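You operate a simulated robot arm through the tools that you are given. There is no shell and no other tool. Be economical: measure what you need, move in short steps, check, and stop when the job is done.

The job below is to be done with a simulated two-armed robot. You get a single attempt, and the scene is never put back.

## Task
On the top of the yellow table, fold the grey cloth in half.

It is judged by the outcome, as a careful person would: the job done as asked, and still so three seconds after it is handed in. It fails if anything else is knocked over, pushed out of place, dropped, spilled or broken. Flat cloth is picked up by pressing the open fingertips on it (5 to 10 N) and closing them slowly along it; thin cloth reads only 2 to 8 mm in the jaws.

## Robot
Two 7-joint arms with two-finger parallel grippers on one trunk, on a base that drives. Base frame: it is fixed to the floor where the robot stands at the start and does not move with it; the origin is under the middle of the robot, x ahead of it, y to its left, z up. Readings come in cm, degrees, newtons and seconds.
The left shoulder is at the start at [10, 17.4, 110.7], the right one opposite. With the tool pointing down near the work surface each hand reaches from about 10 to 68 cm from the robot's upright axis, wherever it stands, measured 20 degrees to its own side. Places, roughly: top of the yellow table [50, 0, 70]. Payload 3.6 kg a hand.
The tool frame of a hand sits at the grasp point between the pads (the TCP): z along the fingers, y along the line on which they close. The tips reach 3 cm beyond it. The gripper opens to 11 cm. The fingers are 2 cm wide and 1 cm thick; the gripper's body (4.8 by 11.2 cm) begins 5.5 cm behind the TCP.
Orientation is that of the tool frame in the base frame, as a unit quaternion [x, y, z, w]. With the fingers straight down and closing along the base's y, the tool's x points along the base's -x, its y along +y and its z along -z.

## Interface
- The arms move only by the tool move_arm. It takes "left_increments", "right_increments" or both (then of equal length, played together; a hand with none holds still); each is a list of rows, each a list of 6 numbers: the shift along the tool's x, y, z in units of 200 mm (1.0 is 200 mm), then the turn, a rotation vector about the tool's x, y, z in units of 60 degrees (1.0 is 60 degrees). In form: [[tx, ty, tz, ax, ay, az], ...]. A call has 1 to 8 rows; each row is the pose to reach, as a shift and turn from the pose commanded when the call began, along the tool's axes at that moment. "left_fingers" and "right_fingers" are, for a hand that has rows, the closure, from 0 (fully open) to 1 (shut), set as the call begins (left out, the last holds). A call with a number of a shift or a turn outside -1 to 1 is refused whole. A row lasts 0.2 s, in which the tool goes at most 5 cm and 8.6 degrees; a call with a longer step from one row to the next is refused whole, and so is a gripper value outside its range. A pose out of reach is approached as far as the arm can. The call stops where the force on the tool passes 40 N (or 10 N more than at its start, if that is more) or the arm is blocked; 0.2 s more then pass. The fingers move at their own pace (about 15.3 cm/s each) and stop on an object; they squeeze with about 32 N. The grip force told is the motor's: it shows also when the fingers shut on nothing. Time passes only in rows, and 0.2 s behind the last, so rows that repeat a pose let the fingers close. It gives the time, the measured TCP pose, the force on the tool (base axes), the opening and the grip force at its end, in the units of the frame above (readings bear some noise), with the torque about the TCP (base axes, N m) and any sound that the robot's microphone picked up.
- Cameras (640 x 400 px; columns grow to the right, rows downward): "scene" is now at [18.28, 0.8, 124.95]; the picture's right is [0.11, -0.99, 0.00], its down [-0.83, -0.10, -0.54] and it looks along [0.54, 0.06, -0.84] (base axes); focal length 287 px, centre (320, 200). "left" rides on the left gripper at [7.2, -1.7, -10.3] in its tool frame; the picture's right is [0.23, 0.97, 0.00], its down [-0.76, 0.18, -0.62] and it looks along [-0.61, 0.14, 0.78] (tool axes); focal length 222 px, centre (320, 200). "right" rides on the right gripper at [7.2, 1.7, -10.3] in its tool frame; the picture's right is [-0.23, 0.97, 0.00], its down [-0.76, -0.18, -0.62] and it looks along [-0.61, -0.14, 0.78] (tool axes); focal length 222 px, centre (320, 200). There is no depth. A picture from a camera that has moved, and an enlarged one, comes with that camera's place and axes in the base frame and with its lens.
- snapshot(camera): a new picture of that camera. The clock stands still meanwhile.
- move_column(by): slides the trunk up (or, below 0, down) by that many cm; the arms and the scene camera ride with it, the base frame stays. It gives what a move gives, with no picture.
- steer(legs): drives the robot by 1 to 6 legs, each [ahead, left, turn to the left] in cm, cm and degrees, along the robot's own axes; the way and the turn of a leg run together, so that a leg with both is an arc; at most 150 cm and 180 degrees a leg. The arms and the cameras ride along, it lands a little off, and it stops where it bumps. It gives what a move gives.
- turn_head(pan, tilt): turns the head with the scene camera to pan (to the left, within 86 degrees either way) and tilt (down, from -29 to 69), counted from straight ahead of the robot. It gives what a move gives.
- inspect(camera, box): a new picture of the part [left, top, right, bottom] of that camera's present view, enlarged. The clock stands still meanwhile.
- close_job(): hands the job in; it is judged then, once.

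Work in short steps. Places have to be worked out from the pictures, the camera data and where the tool is seen: move nearer, look again, correct. Check each grasp and each placing, and mend what went wrong. You have 120 turns and 100 pictures in all, those below and enlarged ones among them. Open the grippers and draw the arms clear of the work before you hand the job in, unless the task says otherwise; then end with one line.

The tools are called after ">>>" as name(argument=value, ...) on one line, values as JSON. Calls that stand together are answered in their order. move_arm: Moves the arms, as the interface text tells. Its arguments: {"type":"object","properties":{"left_increments":{"type":"array","items":{"type":"array","items":{"type":"number"}}},"left_fingers":{"type":"number"},"right_increments":{"type":"array","items":{"type":"array","items":{"type":"number"}}},"right_fingers":{"type":"number"}},"required":[]} The other tools are called the same way: move_column (by) slides the trunk up or down; steer (legs) drives the base; turn_head (pan, tilt) turns the head that bears the scene camera; snapshot (camera) takes a picture; inspect (camera, box) takes an enlarged picture of a part of a camera's view; close_job () hands the job in.

At the start:

```text
time: 0.0
left_eef_pos: [53.92, 23.27, 80.47]
left_ee_rot: [-0.001, 1.0, 0.0, 0.0]
left_ft_force: [-0.6, -0.1, 0.3]
left_wrist_torque: [0.07, 0.0, -0.01]
left_width: 11.01
left_gripper_force: 0.2
right_eef_pos: [45.27, -13.75, 84.26]
right_ee_rot: [0.0, 1.0, 0.001, 0.0]
right_ft_force: [-0.3, -0.2, 0.3]
right_wrist_torque: [-0.03, 0.01, -0.06]
right_width: 11.03
right_gripper_force: 0.1
trunk travel left (down, up): [-22.5, 53.8]
robot x, y, heading: [-0.01, 0.06, 0.1]
head pan, tilt: [6.5, 57.0]
```

scene: 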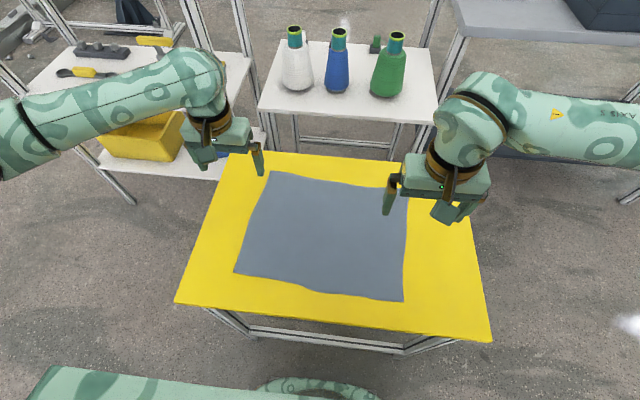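
right: 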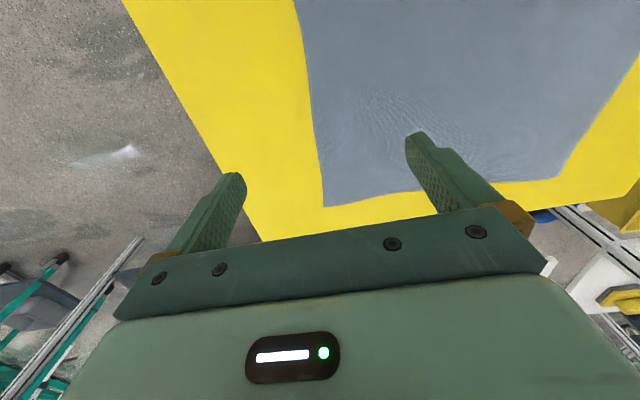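
left: 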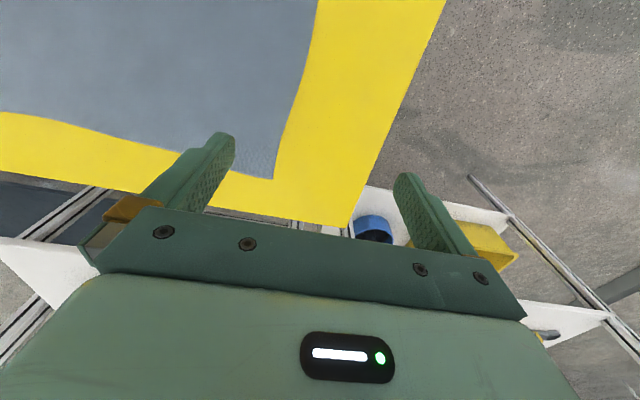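

The cloth covers roughly x 34–62, y −16 to 19. I plan to lift its far edge with both hands and bring it over the near edge. First I'll enlarge the views to locate the corners precisely.

>>> inspect(camera="scene", box=[160, 140, 500, 352])

>>> inspect(camera="left", box=[160, 80, 400, 230])

```text
1.88 times, centred on (330, 246) of scene
camera zoom: at [18.28, 0.8, 124.95], right [0.11, -0.99, 0.0], down [-0.83, -0.1, -0.54], along [0.54, 0.06, -0.84], focal length 541 px, centre (301, 113)
```

zoom: 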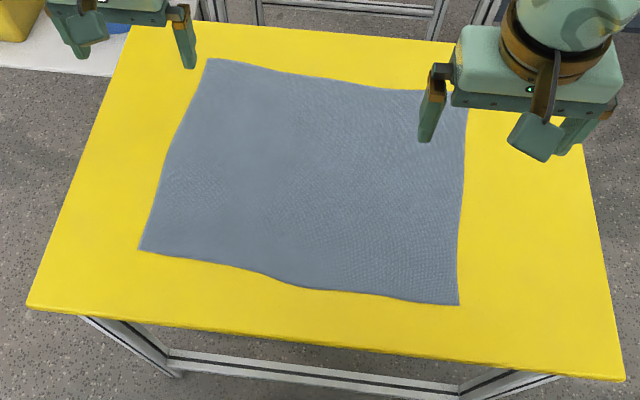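

```text
2.67 times, centred on (280, 155) of left
camera zoom: at [46.69, 21.54, 90.74], right [-0.23, 0.97, 0.0], down [0.76, 0.18, 0.62], along [0.61, 0.14, -0.78], focal length 592 px, centre (427, 320)
```

zoom: 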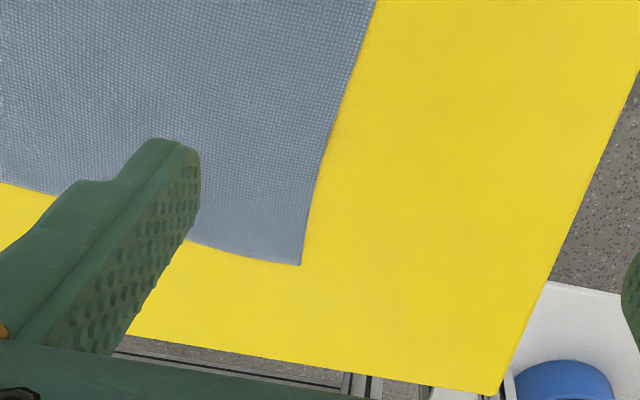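

Combining the scene and left views puts the cloth at z≈66, with far corners near (64, 19) and (62, −17). I'll part-close the fingers to about 4 cm and bring both hands above points just inside those corners.

>>> move_arm(left_increments=[[-0.107, -0.085, 0.056, 0, 0, 0], [-0.215, -0.17, 0.112, 0, 0, 0], [-0.32, -0.255, 0.168, 0, 0, 0], [-0.43, -0.34, 0.225, 0, 0, 0], [-0.43, -0.34, 0.225, 0, 0, 0]], right_increments=[[-0.19, -0.008, 0.1, 0, 0, 0], [-0.38, -0.015, 0.2, 0, 0, 0], [-0.58, -0.02, 0.3, 0, 0, 0], [-0.775, -0.028, 0.4, 0, 0, 0], [-0.775, -0.028, 0.413, 0, 0, 0]], left_fingers=0.64, right_fingers=0.64)

>>> snapshot(camera="left")

>>> snapshot(camera="right")

>>> snapshot(camera="scene")

```text
time: 1.2
left_eef_pos: [62.62, 16.68, 75.93]
left_ee_rot: [0.0, 1.0, -0.001, 0.0]
left_ft_force: [0.1, -0.8, 0.0]
left_wrist_torque: [-0.01, -0.02, 0.01]
left_width: 3.95
left_gripper_force: 0.1
right_eef_pos: [60.81, -13.97, 76.1]
right_ee_rot: [-0.001, 1.0, 0.0, 0.0]
right_ft_force: [0.1, -0.2, 0.1]
right_wrist_torque: [0.01, 0.01, -0.01]
right_width: 3.97
right_gripper_force: 0.0
trunk travel left (down, up): [-22.5, 53.8]
robot x, y, heading: [-0.23, 0.01, -0.2]
head pan, tilt: [6.5, 57.0]
```

```text
94 pictures are left
camera left: at [55.32, 15.02, 86.17], right [-0.23, 0.97, 0.0], down [0.76, 0.18, 0.62], along [0.61, 0.14, -0.78], focal length 222 px, centre (320, 200)
```

left: 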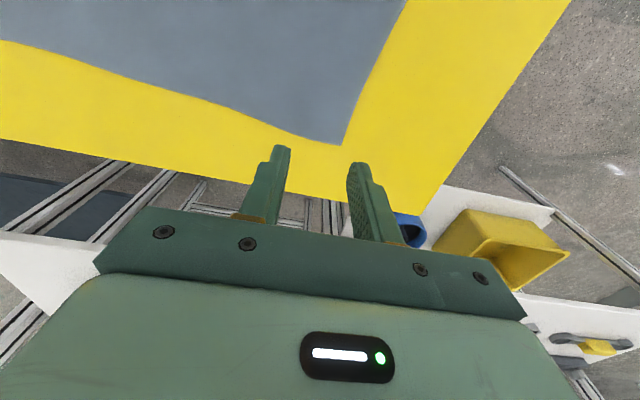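

```text
93 pictures are left
camera right: at [53.41, -12.32, 86.51], right [0.23, 0.97, 0.0], down [0.76, -0.18, 0.62], along [0.61, -0.14, -0.78], focal length 222 px, centre (320, 200)
```

right: 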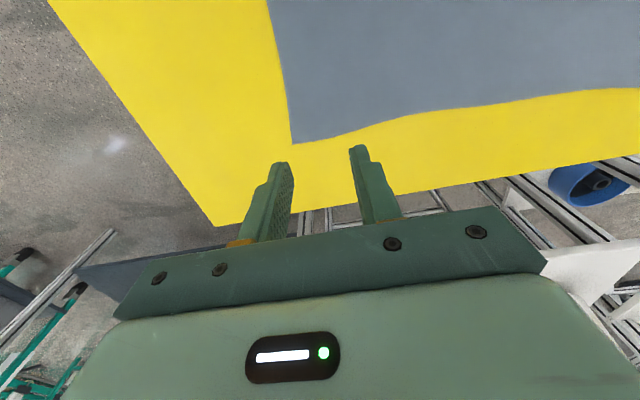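

```text
92 pictures are left
camera scene: at [18.23, 0.8, 124.97], right [0.11, -0.99, 0.0], down [-0.83, -0.1, -0.54], along [0.54, 0.06, -0.84], focal length 287 px, centre (320, 200)
```

scene: 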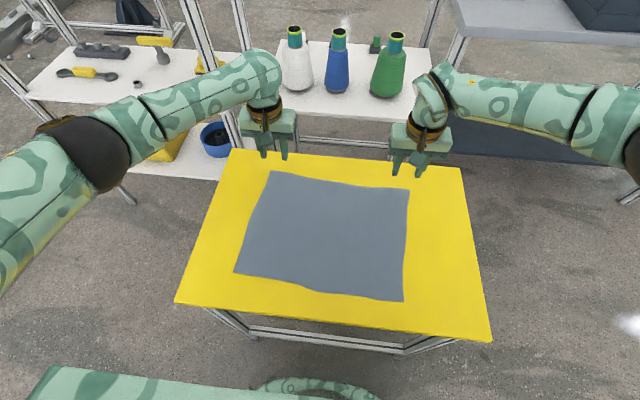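

The corners are confirmed at about (63.9, 19.1) and (61.9, −17.1) with z≈66, and both hands sit properly just inside them. I'll descend to roughly 1 cm above the cloth.

>>> move_arm(left_increments=[[0, -0.01, 0.1, 0, 0, 0], [0, -0.02, 0.2, 0, 0, 0], [0, -0.02, 0.295, 0, 0, 0]], right_increments=[[0, -0.01, 0.1, 0, 0, 0], [0, -0.01, 0.2, 0, 0, 0], [0, -0.01, 0.305, 0, 0, 0]])

>>> snapshot(camera="left")

>>> snapshot(camera="right")

```text
time: 2.0
left_eef_pos: [62.75, 16.02, 69.99]
left_ee_rot: [0.0, 1.0, 0.0, 0.0]
left_ft_force: [0.2, 0.0, -0.3]
left_wrist_torque: [-0.03, 0.01, -0.01]
left_width: 3.96
left_gripper_force: 0.0
right_eef_pos: [60.7, -14.31, 69.86]
right_ee_rot: [0.0, 1.0, 0.0, -0.001]
right_ft_force: [0.2, -0.3, 0.7]
right_wrist_torque: [0.01, 0.03, 0.01]
right_width: 3.95
right_gripper_force: 0.0
trunk travel left (down, up): [-22.5, 53.8]
robot x, y, heading: [-0.14, -0.18, -0.4]
head pan, tilt: [6.5, 57.0]
```

```text
91 pictures are left
camera left: at [55.44, 14.32, 80.22], right [-0.23, 0.97, 0.0], down [0.76, 0.18, 0.62], along [0.61, 0.14, -0.78], focal length 222 px, centre (320, 200)
```

left: 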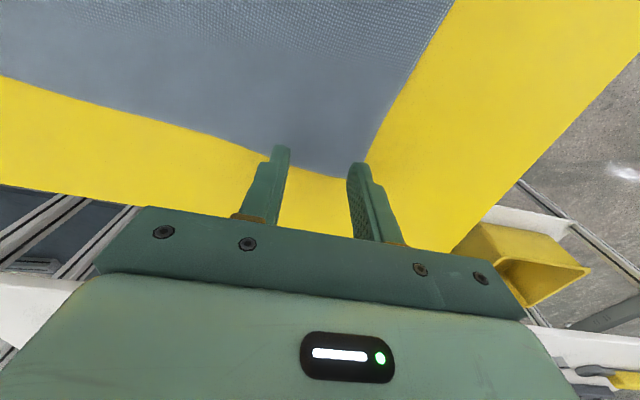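

```text
90 pictures are left
camera right: at [53.55, -12.59, 80.35], right [0.23, 0.97, 0.0], down [0.76, -0.18, 0.62], along [0.61, -0.14, -0.78], focal length 222 px, centre (320, 200)
```

right: 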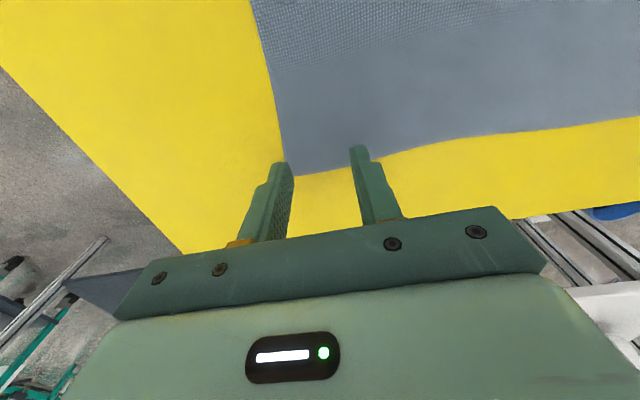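

Both outer fingers are right at the side edges, so I shift each hand about 0.8 cm inward (the left also 0.7 cm back) and lower gently.

>>> move_arm(left_increments=[[0.035, -0.04, 0, 0, 0, 0], [0.035, -0.04, 0.025, 0, 0, 0], [0.035, -0.04, 0.04, 0, 0, 0]], right_increments=[[0, 0.04, 0, 0, 0, 0], [0, 0.04, 0.02, 0, 0, 0], [0, 0.04, 0.035, 0, 0, 0]])

```text
time: 2.8
left_eef_pos: [61.95, 15.37, 69.22]
left_ee_rot: [-0.001, 1.0, 0.0, 0.0]
left_ft_force: [0.3, 0.4, 0.0]
left_wrist_torque: [0.01, 0.01, 0.0]
left_width: 3.94
left_gripper_force: 0.0
right_eef_pos: [60.89, -13.54, 69.15]
right_ee_rot: [-0.001, 1.0, 0.0, 0.0]
right_ft_force: [0.7, 0.9, 0.1]
right_wrist_torque: [0.0, 0.01, -0.01]
right_width: 3.96
right_gripper_force: 0.1
trunk travel left (down, up): [-22.5, 53.8]
robot x, y, heading: [0.09, 0.1, 0.2]
head pan, tilt: [6.5, 57.0]
```

No contact yet; I lower another 3 mm.

>>> move_arm(left_increments=[[0, 0, 0.01, 0, 0, 0], [0, 0, 0.015, 0, 0, 0]], right_increments=[[0, 0, 0.01, 0, 0, 0], [0, 0, 0.015, 0, 0, 0]])

```text
time: 3.4
left_eef_pos: [61.81, 15.33, 69.08]
left_ee_rot: [0.0, 1.0, -0.001, 0.001]
left_ft_force: [0.8, -0.5, 4.5]
left_wrist_torque: [0.03, -0.06, 0.0]
left_width: 3.96
left_gripper_force: 0.1
right_eef_pos: [60.77, -13.52, 68.93]
right_ee_rot: [0.001, 1.0, 0.0, 0.0]
right_ft_force: [0.9, -1.9, 9.6]
right_wrist_torque: [0.03, 0.02, -0.02]
right_width: 3.94
right_gripper_force: 0.0
trunk travel left (down, up): [-22.5, 53.8]
robot x, y, heading: [0.05, 0.24, 0.0]
head pan, tilt: [6.5, 57.0]
```

Contact: 4.5 N on the left and 9.6 N on the right. I press the left slightly more and start closing slowly.

>>> move_arm(left_increments=[[0, 0, 0.006, 0, 0, 0], [0, 0, 0.006, 0, 0, 0]], right_increments=[[0, 0, 0, 0, 0, 0], [0, 0, 0, 0, 0, 0]], left_fingers=0.7, right_fingers=0.7)

```text
time: 4.0
left_eef_pos: [61.93, 15.17, 69.1]
left_ee_rot: [0.001, 1.0, 0.0, 0.003]
left_ft_force: [-0.3, 1.0, 24.4]
left_wrist_torque: [0.2, 0.1, 0.02]
left_width: 3.21
left_gripper_force: 0.1
right_eef_pos: [60.6, -13.51, 69.21]
right_ee_rot: [-0.001, 1.0, 0.0, 0.001]
right_ft_force: [0.4, 1.5, 4.4]
right_wrist_torque: [0.05, 0.01, -0.01]
right_width: 3.3
right_gripper_force: 0.1
trunk travel left (down, up): [-22.5, 53.8]
robot x, y, heading: [-0.21, 0.12, -0.2]
head pan, tilt: [6.5, 57.0]
```

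Left now reads 24 N, which is too hard, so I back it off slightly; the right gets a hair more pressure. Fingers continue closing.

>>> move_arm(left_increments=[[0, 0, -0.005, 0, 0, 0], [0, 0, -0.005, 0, 0, 0]], right_increments=[[0, 0, 0.002, 0, 0, 0], [0, 0, 0.002, 0, 0, 0]], left_fingers=0.77, right_fingers=0.77)

>>> snapshot(camera="left")

>>> snapshot(camera="right")

```text
time: 4.6
left_eef_pos: [61.8, 15.18, 69.1]
left_ee_rot: [0.0, 1.0, 0.0, 0.002]
left_ft_force: [3.3, 1.5, 26.2]
left_wrist_torque: [0.19, -0.03, -0.01]
left_width: 2.41
left_gripper_force: 0.0
right_eef_pos: [60.6, -13.57, 69.16]
right_ee_rot: [0.001, 1.0, -0.001, 0.003]
right_ft_force: [-0.4, 0.5, 3.3]
right_wrist_torque: [-0.03, 0.06, 0.02]
right_width: 2.5
right_gripper_force: 0.1
trunk travel left (down, up): [-22.5, 53.8]
robot x, y, heading: [0.15, 0.08, -0.3]
head pan, tilt: [6.5, 57.0]
```

```text
89 pictures are left
camera left: at [54.53, 13.52, 79.37], right [-0.23, 0.97, 0.0], down [0.76, 0.18, 0.63], along [0.61, 0.14, -0.78], focal length 222 px, centre (320, 200)
```

left: 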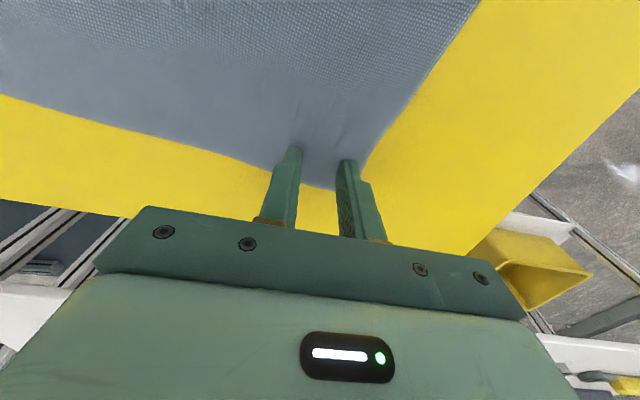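

```text
88 pictures are left
camera right: at [53.31, -11.93, 79.56], right [0.23, 0.97, 0.0], down [0.76, -0.18, 0.62], along [0.61, -0.14, -0.78], focal length 222 px, centre (320, 200)
```

right: 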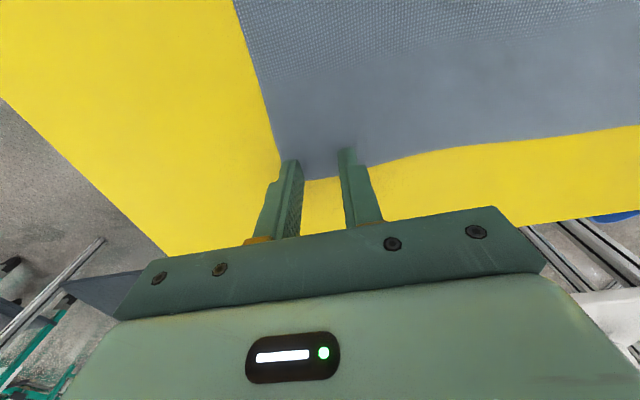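

The left cloth is starting to gather between the fingers. I keep closing, easing the left and pressing the right a bit.

>>> move_arm(left_increments=[[0, 0, -0.005, 0, 0, 0], [0, 0, -0.005, 0, 0, 0]], right_increments=[[0, 0, 0.005, 0, 0, 0], [0, 0, 0.005, 0, 0, 0]], left_fingers=0.84, right_fingers=0.84)

```text
time: 5.2
left_eef_pos: [61.54, 15.14, 69.07]
left_ee_rot: [0.0, 1.0, 0.0, 0.0]
left_ft_force: [2.2, 0.2, 6.9]
left_wrist_torque: [-0.01, -0.05, 0.04]
left_width: 1.82
left_gripper_force: 0.6
right_eef_pos: [60.68, -13.52, 69.11]
right_ee_rot: [0.0, 1.0, -0.001, 0.002]
right_ft_force: [-2.0, -1.3, 23.9]
right_wrist_torque: [-0.08, 0.15, 0.04]
right_width: 1.59
right_gripper_force: 0.1
trunk travel left (down, up): [-22.5, 53.8]
robot x, y, heading: [0.07, 0.48, 0.2]
head pan, tilt: [6.5, 57.0]
```

Forces are 7 N on the left and 24 N on the right. I ease the right and close further.

>>> move_arm(left_increments=[[0, 0, 0, 0, 0, 0], [0, 0, 0, 0, 0, 0]], right_increments=[[0, 0, -0.004, 0, 0, 0], [0, 0, -0.004, 0, 0, 0]], left_fingers=0.91, right_fingers=0.91)

>>> move_arm(left_increments=[[0, 0, 0, 0, 0, 0], [0, 0, 0, 0, 0, 0], [0, 0, 0, 0, 0, 0]], right_increments=[[0, 0, 0, 0, 0, 0], [0, 0, 0, 0, 0, 0], [0, 0, 0, 0, 0, 0]], left_fingers=1.0, right_fingers=1.0)

>>> inspect(camera="left", box=[200, 80, 440, 230])

>>> inspect(camera="right", box=[200, 80, 440, 230])

```text
time: 5.8
left_eef_pos: [61.76, 15.2, 69.11]
left_ee_rot: [0.0, 1.0, 0.0, 0.001]
left_ft_force: [-0.5, -0.6, 3.3]
left_wrist_torque: [0.0, 0.02, 0.01]
left_width: 0.93
left_gripper_force: 0.0
right_eef_pos: [60.58, -13.6, 69.05]
right_ee_rot: [-0.001, 1.0, 0.0, 0.002]
right_ft_force: [1.3, -1.5, 24.1]
right_wrist_torque: [-0.03, 0.06, 0.01]
right_width: 0.89
right_gripper_force: 0.0
trunk travel left (down, up): [-22.5, 53.8]
robot x, y, heading: [-0.07, -0.18, 0.1]
head pan, tilt: [6.5, 57.0]
```

```text
time: 6.6
left_eef_pos: [61.72, 15.31, 69.13]
left_ee_rot: [0.0, 1.0, 0.0, 0.001]
left_ft_force: [0.6, 0.4, -0.4]
left_wrist_torque: [-0.03, 0.03, -0.01]
left_width: 0.0
left_gripper_force: 32.0
right_eef_pos: [60.74, -13.48, 69.06]
right_ee_rot: [0.0, 1.0, 0.0, 0.002]
right_ft_force: [3.1, -0.2, 28.7]
right_wrist_torque: [0.02, 0.01, -0.01]
right_width: 0.0
right_gripper_force: 31.7
trunk travel left (down, up): [-22.5, 53.8]
robot x, y, heading: [0.24, -0.17, -0.1]
head pan, tilt: [6.5, 57.0]
```

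```text
2.67 times, centred on (320, 155) of left
camera zoom: at [54.46, 13.59, 79.45], right [-0.23, 0.97, 0.0], down [0.76, 0.18, 0.62], along [0.61, 0.14, -0.78], focal length 592 px, centre (320, 320)
```

zoom: 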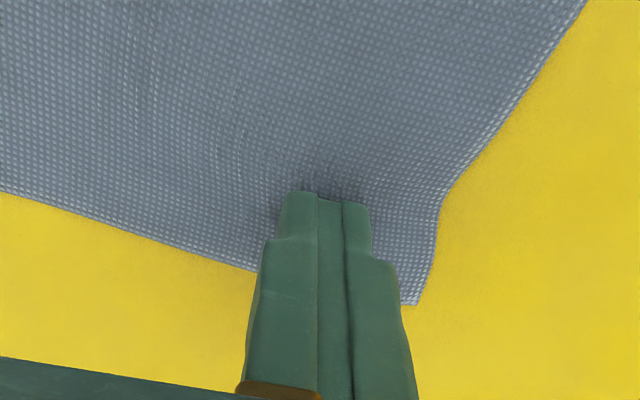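

```text
2.67 times, centred on (320, 155) of right
camera zoom: at [53.35, -11.86, 79.53], right [0.23, 0.97, 0.0], down [0.76, -0.18, 0.63], along [0.61, -0.14, -0.78], focal length 592 px, centre (320, 320)
```

zoom: 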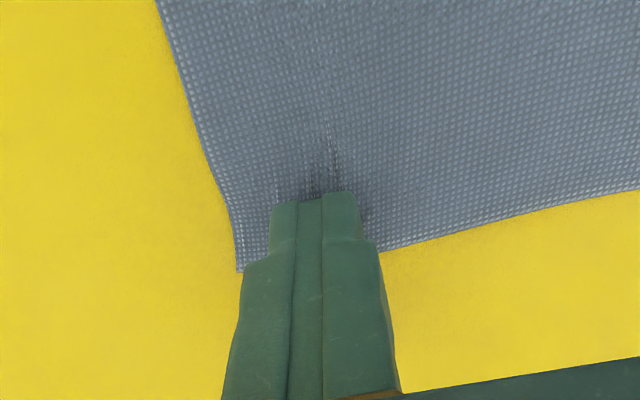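

Both jaws read 0.0, so the cloth slipped out. I'll raise 1 cm, reopen to about 3 cm, and then try again with steadier pressure and slower closing.

>>> move_arm(left_increments=[[0, 0, -0.05, 0, 0, 0], [0, 0, -0.05, 0, 0, 0]], right_increments=[[0, 0, -0.05, 0, 0, 0], [0, 0, -0.05, 0, 0, 0]])

>>> move_arm(left_increments=[[0.01, -0.02, 0, 0, 0, 0], [0.01, -0.02, 0, 0, 0, 0]], right_increments=[[0.0, 0, 0, 0, 0, 0], [0, 0, 0, 0, 0, 0]], left_fingers=0.7, right_fingers=0.7)

>>> inspect(camera="left", box=[200, 80, 440, 230])

>>> inspect(camera="right", box=[200, 80, 440, 230])

```text
time: 7.2
left_eef_pos: [61.79, 15.15, 70.06]
left_ee_rot: [-0.001, 1.0, 0.001, 0.001]
left_ft_force: [0.3, 0.2, -0.5]
left_wrist_torque: [-0.02, 0.02, 0.01]
left_width: 0.02
left_gripper_force: 32.1
right_eef_pos: [60.71, -13.63, 69.88]
right_ee_rot: [0.0, 1.0, -0.001, -0.001]
right_ft_force: [-1.0, 0.1, -0.8]
right_wrist_torque: [-0.04, -0.01, 0.0]
right_width: 0.0
right_gripper_force: 31.9
trunk travel left (down, up): [-22.5, 53.8]
robot x, y, heading: [-0.35, 0.06, 0.0]
head pan, tilt: [6.5, 57.0]
```

```text
time: 7.8
left_eef_pos: [61.53, 14.76, 69.93]
left_ee_rot: [-0.001, 1.0, 0.0, 0.001]
left_ft_force: [0.1, 0.3, 0.0]
left_wrist_torque: [0.03, 0.0, 0.0]
left_width: 3.29
left_gripper_force: 0.0
right_eef_pos: [60.7, -13.51, 69.97]
right_ee_rot: [-0.001, 1.0, 0.0, -0.002]
right_ft_force: [0.7, -0.4, -0.1]
right_wrist_torque: [0.0, -0.02, 0.03]
right_width: 3.29
right_gripper_force: 0.0
trunk travel left (down, up): [-22.5, 53.8]
robot x, y, heading: [-0.08, -0.01, -0.2]
head pan, tilt: [6.5, 57.0]
```

```text
2.67 times, centred on (320, 155) of left
camera zoom: at [54.33, 13.12, 80.34], right [-0.23, 0.97, 0.0], down [0.76, 0.18, 0.62], along [0.61, 0.14, -0.78], focal length 592 px, centre (320, 320)
```

zoom: 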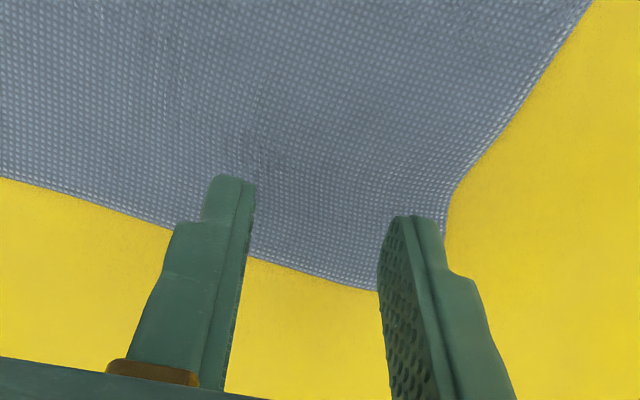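

```text
2.67 times, centred on (320, 155) of right
camera zoom: at [53.47, -11.94, 80.4], right [0.23, 0.97, 0.0], down [0.76, -0.18, 0.62], along [0.61, -0.14, -0.78], focal length 592 px, centre (320, 320)
```

zoom: 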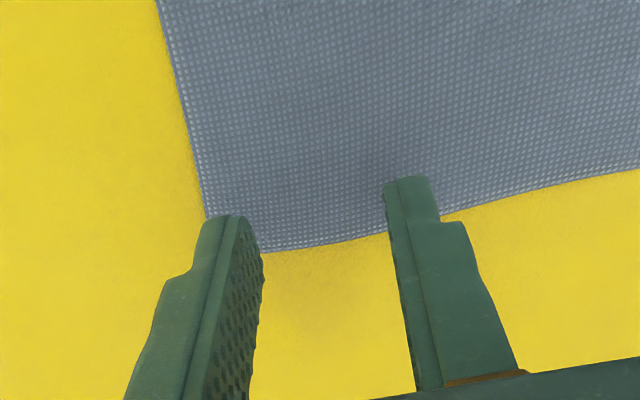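

The cloth lies nearly flat still. I'll move about 1 cm further inside the edge and lower to contact again.

>>> move_arm(left_increments=[[0.045, -0.02, 0, 0, 0, 0], [0.045, -0.02, 0.03, 0, 0, 0], [0.045, -0.02, 0.045, 0, 0, 0], [0.045, -0.02, 0.045, 0, 0, 0]], right_increments=[[0.045, 0.02, 0, 0, 0, 0], [0.045, 0.02, 0.03, 0, 0, 0], [0.045, 0.02, 0.045, 0, 0, 0], [0.045, 0.02, 0.045, 0, 0, 0]])

```text
time: 8.8
left_eef_pos: [60.61, 14.35, 69.38]
left_ee_rot: [-0.002, 1.0, -0.001, 0.001]
left_ft_force: [0.4, -1.1, 0.0]
left_wrist_torque: [-0.01, 0.01, -0.04]
left_width: 3.31
left_gripper_force: 0.0
right_eef_pos: [59.89, -13.1, 69.17]
right_ee_rot: [-0.001, 1.0, 0.0, 0.002]
right_ft_force: [0.2, 0.3, 16.3]
right_wrist_torque: [-0.05, -0.01, -0.01]
right_width: 3.28
right_gripper_force: 0.1
trunk travel left (down, up): [-22.5, 53.8]
robot x, y, heading: [-0.04, -0.19, 0.2]
head pan, tilt: [6.5, 57.0]
```

Right is at 16 N, left is just above the cloth. I ease the right and lower the left.

>>> move_arm(left_increments=[[0, 0, 0.009, 0, 0, 0], [0, 0, 0.009, 0, 0, 0]], right_increments=[[0, 0, -0.002, 0, 0, 0], [0, 0, -0.002, 0, 0, 0]])

```text
time: 9.4
left_eef_pos: [60.64, 14.48, 69.02]
left_ee_rot: [0.0, 1.0, -0.001, 0.001]
left_ft_force: [-0.1, -2.2, 7.3]
left_wrist_torque: [0.08, 0.0, -0.01]
left_width: 3.24
left_gripper_force: 0.0
right_eef_pos: [59.74, -13.18, 69.19]
right_ee_rot: [0.0, 1.0, 0.0, 0.001]
right_ft_force: [2.9, 1.9, 14.6]
right_wrist_torque: [0.02, -0.07, -0.01]
right_width: 3.29
right_gripper_force: 0.0
trunk travel left (down, up): [-22.5, 53.8]
robot x, y, heading: [-0.1, 0.19, -0.2]
head pan, tilt: [6.5, 57.0]
```

Left is 7 N and right 15 N. I ease the right a little more and close in small increments.

>>> move_arm(left_increments=[[0, 0, 0, 0, 0, 0]], right_increments=[[0, 0, -0.002, 0, 0, 0]], left_fingers=0.72, right_fingers=0.72)

>>> move_arm(left_increments=[[0, 0, 0, 0, 0, 0]], right_increments=[[0, 0, 0, 0, 0, 0]], left_fingers=0.74, right_fingers=0.74)

>>> move_arm(left_increments=[[0, 0, 0, 0, 0, 0]], right_increments=[[0, 0, 0, 0, 0, 0]], left_fingers=0.76, right_fingers=0.76)

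```text
time: 9.8
left_eef_pos: [60.56, 14.4, 69.18]
left_ee_rot: [0.001, 1.0, 0.0, 0.001]
left_ft_force: [-0.6, -0.2, 10.4]
left_wrist_torque: [0.1, 0.0, -0.02]
left_width: 2.99
left_gripper_force: 0.0
right_eef_pos: [59.89, -13.13, 69.14]
right_ee_rot: [0.0, 1.0, 0.001, 0.0]
right_ft_force: [1.3, -0.3, 10.5]
right_wrist_torque: [0.03, -0.07, 0.0]
right_width: 3.0
right_gripper_force: 0.0
trunk travel left (down, up): [-22.5, 53.8]
robot x, y, heading: [0.25, -0.11, -0.2]
head pan, tilt: [6.5, 57.0]
```

```text
time: 10.2
left_eef_pos: [60.74, 14.36, 69.13]
left_ee_rot: [0.0, 1.0, -0.001, 0.001]
left_ft_force: [0.4, -0.3, 11.0]
left_wrist_torque: [0.18, -0.03, 0.01]
left_width: 2.71
left_gripper_force: 0.1
right_eef_pos: [59.64, -13.22, 69.21]
right_ee_rot: [0.0, 1.0, 0.0, 0.0]
right_ft_force: [0.7, 1.1, 8.5]
right_wrist_torque: [0.0, -0.03, -0.01]
right_width: 2.94
right_gripper_force: 0.7
trunk travel left (down, up): [-22.5, 53.8]
robot x, y, heading: [-0.12, -0.13, -0.3]
head pan, tilt: [6.5, 57.0]
```

```text
time: 10.6
left_eef_pos: [60.61, 14.33, 69.06]
left_ee_rot: [-0.001, 1.0, 0.002, 0.001]
left_ft_force: [1.2, -0.8, 12.9]
left_wrist_torque: [0.14, -0.02, 0.0]
left_width: 2.67
left_gripper_force: 0.5
right_eef_pos: [59.64, -13.24, 69.17]
right_ee_rot: [0.001, 1.0, 0.0, 0.0]
right_ft_force: [-0.2, -0.1, 7.1]
right_wrist_torque: [0.01, -0.01, -0.02]
right_width: 2.55
right_gripper_force: 0.0
trunk travel left (down, up): [-22.5, 53.8]
robot x, y, heading: [-0.0, 0.32, -0.0]
head pan, tilt: [6.5, 57.0]
```

Forces are holding near 7–13 N and stable. I continue closing in small steps and then look.

>>> move_arm(left_increments=[[0, 0, -0.001, 0, 0, 0]], right_increments=[[0, 0, 0.0005, 0, 0, 0]], left_fingers=0.78, right_fingers=0.78)

>>> move_arm(left_increments=[[0, 0, 0, 0, 0, 0]], right_increments=[[0, 0, 0.0005, 0, 0, 0]], left_fingers=0.8, right_fingers=0.8)

>>> move_arm(left_increments=[[0, 0, 0, 0, 0, 0]], right_increments=[[0, 0, 0.0005, 0, 0, 0]], left_fingers=0.82, right_fingers=0.82)

>>> inspect(camera="left", box=[200, 80, 440, 230])

>>> inspect(camera="right", box=[200, 80, 440, 230])

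```text
time: 11.0
left_eef_pos: [60.64, 14.47, 69.11]
left_ee_rot: [0.0, 1.0, 0.001, 0.001]
left_ft_force: [1.2, -1.4, 11.6]
left_wrist_torque: [0.07, -0.05, -0.03]
left_width: 2.21
left_gripper_force: 0.0
right_eef_pos: [59.76, -13.19, 69.19]
right_ee_rot: [0.001, 1.0, 0.001, 0.0]
right_ft_force: [-1.8, 0.4, 8.1]
right_wrist_torque: [-0.05, 0.0, -0.02]
right_width: 2.39
right_gripper_force: 0.1
trunk travel left (down, up): [-22.5, 53.8]
robot x, y, heading: [0.27, -0.04, 0.1]
head pan, tilt: [6.5, 57.0]
```

```text
time: 11.4
left_eef_pos: [60.5, 14.47, 69.08]
left_ee_rot: [0.0, 1.0, 0.0, 0.001]
left_ft_force: [0.8, -1.5, 10.2]
left_wrist_torque: [0.08, 0.01, -0.02]
left_width: 2.2
left_gripper_force: 0.0
right_eef_pos: [59.67, -13.29, 69.18]
right_ee_rot: [0.0, 1.0, 0.0, 0.0]
right_ft_force: [-0.1, 0.7, 8.1]
right_wrist_torque: [0.01, 0.0, 0.01]
right_width: 2.15
right_gripper_force: 0.0
trunk travel left (down, up): [-22.5, 53.8]
robot x, y, heading: [-0.22, 0.0, 0.2]
head pan, tilt: [6.5, 57.0]
```

```text
time: 11.8
left_eef_pos: [60.64, 14.41, 69.07]
left_ee_rot: [-0.001, 1.0, 0.0, 0.001]
left_ft_force: [-1.1, -0.3, 12.3]
left_wrist_torque: [0.12, -0.01, 0.02]
left_width: 1.83
left_gripper_force: 0.1
right_eef_pos: [59.76, -13.04, 69.23]
right_ee_rot: [-0.001, 1.0, 0.0, 0.001]
right_ft_force: [0.8, 1.6, 7.5]
right_wrist_torque: [-0.02, -0.06, -0.01]
right_width: 1.92
right_gripper_force: 0.0
trunk travel left (down, up): [-22.5, 53.8]
robot x, y, heading: [0.11, -0.03, 0.0]
head pan, tilt: [6.5, 57.0]
```

```text
2.67 times, centred on (320, 155) of left
camera zoom: at [53.34, 12.78, 79.39], right [-0.23, 0.97, 0.0], down [0.76, 0.18, 0.62], along [0.61, 0.14, -0.78], focal length 592 px, centre (320, 320)
```

zoom: 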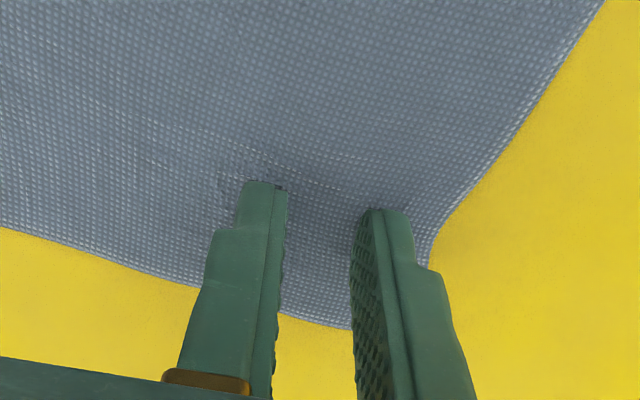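

```text
2.67 times, centred on (320, 155) of right
camera zoom: at [52.41, -11.59, 79.56], right [0.23, 0.97, 0.0], down [0.76, -0.18, 0.62], along [0.61, -0.14, -0.78], focal length 592 px, centre (320, 320)
```

zoom: 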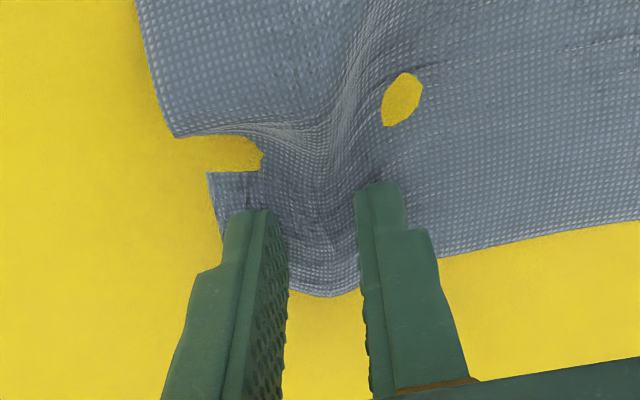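

The right side is clearly bunching into a ridge; the left less so. I continue closing slowly with the same pressure.

>>> move_arm(left_increments=[[0, 0, -0.001, 0, 0, 0]], right_increments=[[0, 0, 0, 0, 0, 0]], left_fingers=0.84, right_fingers=0.84)

>>> move_arm(left_increments=[[0, 0, -0.001, 0, 0, 0]], right_increments=[[0, 0, 0, 0, 0, 0]], left_fingers=0.86, right_fingers=0.86)

>>> move_arm(left_increments=[[0, 0, 0, 0, 0, 0]], right_increments=[[0, 0, 0, 0, 0, 0]], left_fingers=0.88, right_fingers=0.88)

>>> move_arm(left_increments=[[0, 0, 0, 0, 0, 0]], right_increments=[[0, 0, 0, 0, 0, 0]], left_fingers=0.9, right_fingers=0.9)

>>> inspect(camera="left", box=[200, 80, 440, 230])

>>> inspect(camera="right", box=[200, 80, 440, 230])

```text
time: 12.2
left_eef_pos: [60.61, 14.42, 69.15]
left_ee_rot: [0.0, 1.0, 0.001, 0.001]
left_ft_force: [-2.8, 0.0, 12.2]
left_wrist_torque: [0.11, 0.07, 0.0]
left_width: 1.78
left_gripper_force: 0.4
right_eef_pos: [59.72, -13.26, 69.17]
right_ee_rot: [0.0, 1.0, 0.0, 0.002]
right_ft_force: [0.4, -0.1, 6.7]
right_wrist_torque: [0.02, 0.01, 0.0]
right_width: 1.71
right_gripper_force: 0.0
trunk travel left (down, up): [-22.5, 53.8]
robot x, y, heading: [0.34, 0.12, -0.2]
head pan, tilt: [6.5, 57.0]
```

```text
time: 12.6
left_eef_pos: [60.7, 14.51, 69.12]
left_ee_rot: [0.0, 1.0, 0.0, 0.001]
left_ft_force: [-0.6, -1.4, 7.0]
left_wrist_torque: [0.06, 0.02, 0.03]
left_width: 1.42
left_gripper_force: 0.0
right_eef_pos: [59.73, -13.12, 69.13]
right_ee_rot: [0.0, 1.0, -0.001, 0.0]
right_ft_force: [-1.1, 0.0, 9.7]
right_wrist_torque: [0.01, 0.07, 0.02]
right_width: 1.47
right_gripper_force: 0.0
trunk travel left (down, up): [-22.5, 53.8]
robot x, y, heading: [0.11, -0.14, 0.2]
head pan, tilt: [6.5, 57.0]
```

```text
time: 13.0
left_eef_pos: [60.61, 14.44, 69.18]
left_ee_rot: [-0.001, 1.0, 0.0, 0.0]
left_ft_force: [-0.6, 0.3, 4.8]
left_wrist_torque: [0.11, -0.02, 0.02]
left_width: 1.38
left_gripper_force: 0.6
right_eef_pos: [59.7, -13.24, 69.19]
right_ee_rot: [0.0, 1.0, 0.0, 0.001]
right_ft_force: [-0.5, -0.1, 10.6]
right_wrist_torque: [-0.03, 0.0, -0.04]
right_width: 1.25
right_gripper_force: 0.0
trunk travel left (down, up): [-22.5, 53.8]
robot x, y, heading: [0.32, 0.14, -0.1]
head pan, tilt: [6.5, 57.0]
```

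```text
time: 13.4
left_eef_pos: [60.72, 14.47, 69.23]
left_ee_rot: [-0.001, 1.0, 0.0, 0.0]
left_ft_force: [-0.4, 0.1, 4.1]
left_wrist_torque: [0.05, -0.03, 0.05]
left_width: 1.0
left_gripper_force: 0.0
right_eef_pos: [59.74, -13.18, 69.29]
right_ee_rot: [0.0, 1.0, 0.0, 0.0]
right_ft_force: [0.9, 0.5, 10.3]
right_wrist_torque: [0.04, -0.04, -0.02]
right_width: 1.0
right_gripper_force: 0.1
trunk travel left (down, up): [-22.5, 53.8]
robot x, y, heading: [-0.17, 0.23, -0.1]
head pan, tilt: [6.5, 57.0]
```

```text
2.67 times, centred on (320, 155) of left
camera zoom: at [53.39, 12.76, 79.4], right [-0.23, 0.97, 0.0], down [0.76, 0.18, 0.62], along [0.61, 0.14, -0.78], focal length 592 px, centre (320, 320)
```

zoom: 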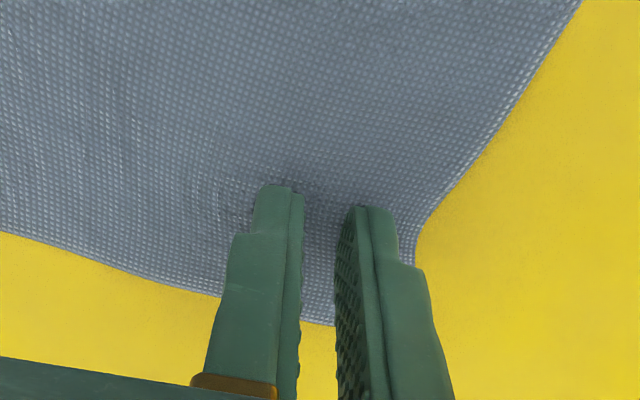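

```text
2.67 times, centred on (320, 155) of right
camera zoom: at [52.44, -11.57, 79.55], right [0.23, 0.97, 0.0], down [0.76, -0.18, 0.62], along [0.61, -0.14, -0.78], focal length 592 px, centre (320, 320)
```

zoom: 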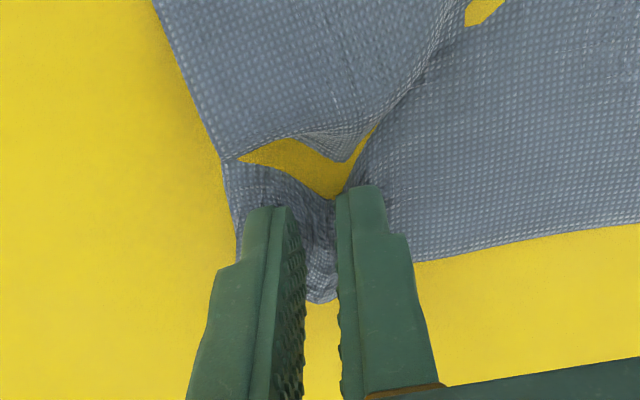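

The right has cloth between its jaws; the left is slipping. I finish closing the right in small steps while the left holds still.

>>> move_arm(right_increments=[[0, 0, 0, 0, 0, 0]], right_fingers=0.92)

>>> move_arm(right_increments=[[0, 0, 0, 0, 0, 0]], right_fingers=0.94)

>>> move_arm(right_increments=[[0, 0, 0, 0, 0, 0], [0, 0, 0, 0, 0, 0]], right_fingers=1.0)

>>> inspect(camera="right", box=[200, 80, 440, 230])

```text
time: 13.8
left_eef_pos: [60.63, 14.49, 69.11]
left_ee_rot: [-0.001, 1.0, 0.0, -0.001]
left_ft_force: [-0.9, -0.4, 3.3]
left_wrist_torque: [-0.01, -0.03, 0.02]
left_width: 1.03
left_gripper_force: 0.1
right_eef_pos: [59.74, -13.22, 69.01]
right_ee_rot: [0.001, 1.0, 0.0, 0.002]
right_ft_force: [-0.3, 0.3, 12.5]
right_wrist_torque: [0.0, -0.04, 0.01]
right_width: 0.78
right_gripper_force: 0.2
trunk travel left (down, up): [-22.5, 53.8]
robot x, y, heading: [-0.41, -0.04, 0.2]
head pan, tilt: [6.5, 57.0]
```

```text
time: 14.2
left_eef_pos: [60.6, 14.49, 69.15]
left_ee_rot: [0.0, 1.0, -0.001, 0.001]
left_ft_force: [0.2, 0.3, 2.5]
left_wrist_torque: [0.01, -0.01, -0.04]
left_width: 1.06
left_gripper_force: 0.0
right_eef_pos: [59.86, -13.18, 69.09]
right_ee_rot: [0.0, 1.0, 0.0, 0.002]
right_ft_force: [-0.4, -0.2, 12.7]
right_wrist_torque: [-0.01, -0.02, -0.03]
right_width: 0.77
right_gripper_force: 1.2
trunk travel left (down, up): [-22.5, 53.8]
robot x, y, heading: [0.14, 0.39, 0.4]
head pan, tilt: [6.5, 57.0]
```

```text
time: 14.8
left_eef_pos: [60.67, 14.48, 69.1]
left_ee_rot: [-0.002, 1.0, 0.0, 0.001]
left_ft_force: [0.8, 0.2, 0.9]
left_wrist_torque: [0.02, -0.03, 0.01]
left_width: 1.09
left_gripper_force: 0.0
right_eef_pos: [59.59, -13.09, 69.15]
right_ee_rot: [-0.001, 1.0, -0.001, 0.0]
right_ft_force: [-0.2, -0.2, 12.6]
right_wrist_torque: [0.06, -0.01, 0.02]
right_width: 0.0
right_gripper_force: 32.0
trunk travel left (down, up): [-22.5, 53.8]
robot x, y, heading: [-0.06, -0.16, 0.0]
head pan, tilt: [6.5, 57.0]
```

```text
2.67 times, centred on (320, 155) of right
camera zoom: at [52.44, -11.57, 79.55], right [0.23, 0.97, 0.0], down [0.76, -0.18, 0.62], along [0.61, -0.14, -0.78], focal length 592 px, centre (320, 320)
```

zoom: 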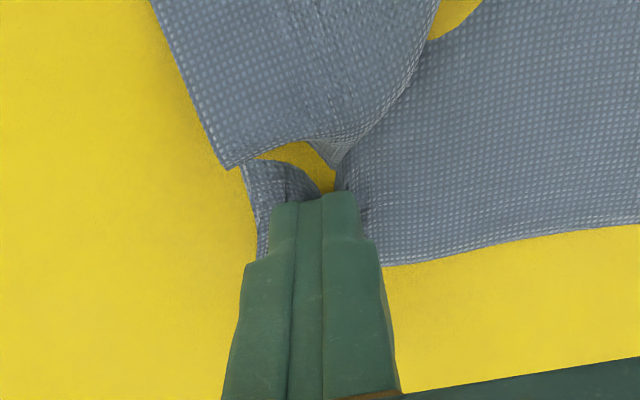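

The right reads 0.0 again, though the cloth visibly gathered. I raise the right hand 1.5 cm to see if anything comes along.

>>> move_arm(right_increments=[[0, 0, -0.03, 0, 0, 0], [0, 0, -0.075, 0, 0, 0]])

>>> inspect(camera="right", box=[200, 80, 440, 230])

```text
time: 15.4
left_eef_pos: [60.77, 14.43, 69.11]
left_ee_rot: [-0.001, 1.0, 0.0, 0.001]
left_ft_force: [0.1, 0.4, 6.8]
left_wrist_torque: [0.07, -0.05, 0.03]
left_width: 1.05
left_gripper_force: 0.0
right_eef_pos: [59.7, -13.37, 70.67]
right_ee_rot: [0.0, 1.0, 0.0, 0.001]
right_ft_force: [-0.4, 1.1, 0.3]
right_wrist_torque: [0.01, 0.03, -0.01]
right_width: 0.0
right_gripper_force: 31.8
trunk travel left (down, up): [-22.5, 53.8]
robot x, y, heading: [0.11, -0.1, 0.1]
head pan, tilt: [6.5, 57.0]
```

```text
2.67 times, centred on (320, 155) of right
camera zoom: at [52.44, -11.62, 81.01], right [0.23, 0.97, 0.0], down [0.76, -0.18, 0.62], along [0.61, -0.14, -0.78], focal length 592 px, centre (320, 320)
```

zoom: 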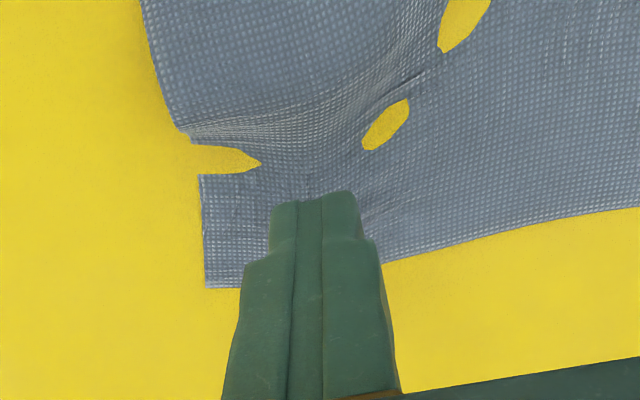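

The right isn't holding. The right torque was balanced and it gathered well, whereas the left loaded only its outer finger. I'll reopen both wider (6 cm) for a bigger ridge and tilt the left slightly to balance it.

>>> move_arm(left_increments=[[0, 0, -0.05, 0, 0, 0], [0, -0.02, -0.05, -0.006, 0, 0], [0, -0.02, -0.05, -0.006, 0, 0]], right_increments=[[0, 0, 0, 0, 0, 0], [0, 0.01, 0, 0, 0, 0], [0, 0.01, 0, 0, 0, 0]], left_fingers=0.45, right_fingers=0.45)

>>> snapshot(camera="left")

>>> snapshot(camera="right")

```text
time: 16.2
left_eef_pos: [60.75, 14.07, 70.01]
left_ee_rot: [0.0, 1.0, 0.003, 0.0]
left_ft_force: [-0.2, 0.7, 0.6]
left_wrist_torque: [-0.01, -0.03, -0.01]
left_width: 6.06
left_gripper_force: 0.0
right_eef_pos: [59.86, -12.93, 70.44]
right_ee_rot: [0.0, 1.0, 0.0, -0.001]
right_ft_force: [-0.4, 0.1, 0.9]
right_wrist_torque: [-0.03, -0.01, 0.01]
right_width: 6.06
right_gripper_force: 0.1
trunk travel left (down, up): [-22.5, 53.8]
robot x, y, heading: [0.11, 0.06, 0.1]
head pan, tilt: [6.5, 57.0]
```

```text
77 pictures are left
camera left: at [53.43, 12.31, 80.27], right [-0.23, 0.97, 0.01], down [0.76, 0.17, 0.62], along [0.61, 0.15, -0.78], focal length 222 px, centre (320, 200)
```

left: 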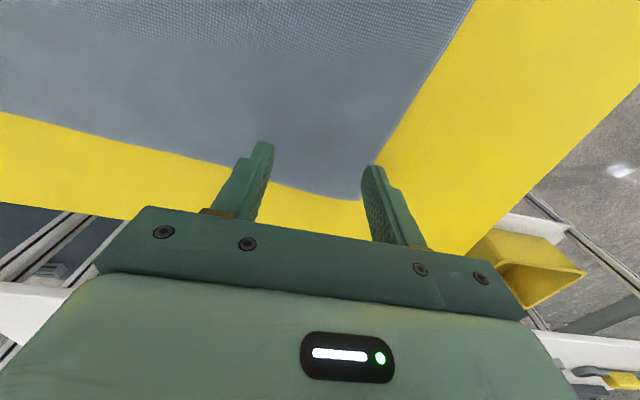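

```text
76 pictures are left
camera right: at [52.56, -11.34, 80.96], right [0.23, 0.97, 0.0], down [0.76, -0.18, 0.62], along [0.61, -0.14, -0.78], focal length 222 px, centre (320, 200)
```

right: 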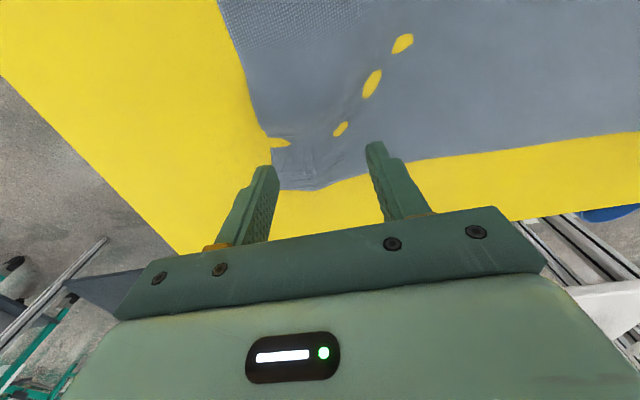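

The outer fingers are off the cloth edge at this opening, so I shift both inward 1.2 cm and lower to just about contact.

>>> move_arm(left_increments=[[0.01, -0.06, 0, 0, 0, 0], [0.01, -0.06, 0.03, 0, 0, 0], [0.01, -0.06, 0.043, 0, 0, 0], [0.01, -0.06, 0.045, 0, 0, 0]], right_increments=[[0.01, 0.06, 0, 0, 0, 0], [0.01, 0.06, 0.05, 0, 0, 0], [0.01, 0.06, 0.062, 0, 0, 0], [0.01, 0.06, 0.068, 0, 0, 0]])

```text
time: 17.2
left_eef_pos: [60.57, 12.76, 69.25]
left_ee_rot: [-0.001, 1.0, 0.002, 0.0]
left_ft_force: [-0.7, -0.6, 0.6]
left_wrist_torque: [-0.02, 0.0, -0.02]
left_width: 6.05
left_gripper_force: 0.1
right_eef_pos: [59.61, -11.79, 69.15]
right_ee_rot: [0.0, 1.0, 0.0, 0.0]
right_ft_force: [0.2, 0.6, 1.0]
right_wrist_torque: [0.0, 0.01, 0.01]
right_width: 6.06
right_gripper_force: 0.0
trunk travel left (down, up): [-22.5, 53.8]
robot x, y, heading: [0.15, 0.05, 0.0]
head pan, tilt: [6.5, 57.0]
```

Just above contact; lower 1.3 mm each.

>>> move_arm(left_increments=[[0, 0, 0.007, 0, 0, 0], [0, 0, 0.007, 0, 0, 0]], right_increments=[[0, 0, 0.006, 0, 0, 0], [0, 0, 0.006, 0, 0, 0]])

```text
time: 17.8
left_eef_pos: [60.58, 12.86, 69.21]
left_ee_rot: [0.0, 1.0, 0.003, 0.002]
left_ft_force: [0.2, 0.0, 6.8]
left_wrist_torque: [-0.25, -0.07, 0.03]
left_width: 6.04
left_gripper_force: 0.2
right_eef_pos: [59.52, -11.74, 69.05]
right_ee_rot: [0.0, 1.0, -0.001, 0.001]
right_ft_force: [-0.1, -1.8, 7.0]
right_wrist_torque: [-0.11, -0.03, 0.01]
right_width: 6.08
right_gripper_force: 0.1
trunk travel left (down, up): [-22.5, 53.8]
robot x, y, heading: [0.36, 0.13, -0.1]
head pan, tilt: [6.5, 57.0]
```

Both press at 7 N; the left is now over-tilted, so I undo half of it and trim the right a hair.

>>> move_arm(left_increments=[[0, 0, 0.001, 0.004, 0, 0], [0, 0, 0.001, 0.004, 0, 0]], right_increments=[[0, 0, 0.0005, 0.0015, 0, 0], [0, 0, 0.0005, 0.0015, 0, 0]])

```text
time: 18.4
left_eef_pos: [60.63, 12.81, 69.16]
left_ee_rot: [0.0, 1.0, 0.0, 0.001]
left_ft_force: [1.2, 0.2, 10.1]
left_wrist_torque: [-0.03, -0.09, 0.03]
left_width: 6.06
left_gripper_force: 0.2
right_eef_pos: [59.64, -11.74, 69.07]
right_ee_rot: [-0.001, 1.0, -0.001, 0.0]
right_ft_force: [0.6, 0.0, 7.3]
right_wrist_torque: [0.08, -0.06, -0.03]
right_width: 6.05
right_gripper_force: 0.4
trunk travel left (down, up): [-22.5, 53.8]
robot x, y, heading: [-0.25, -0.28, 0.1]
head pan, tilt: [6.5, 57.0]
```

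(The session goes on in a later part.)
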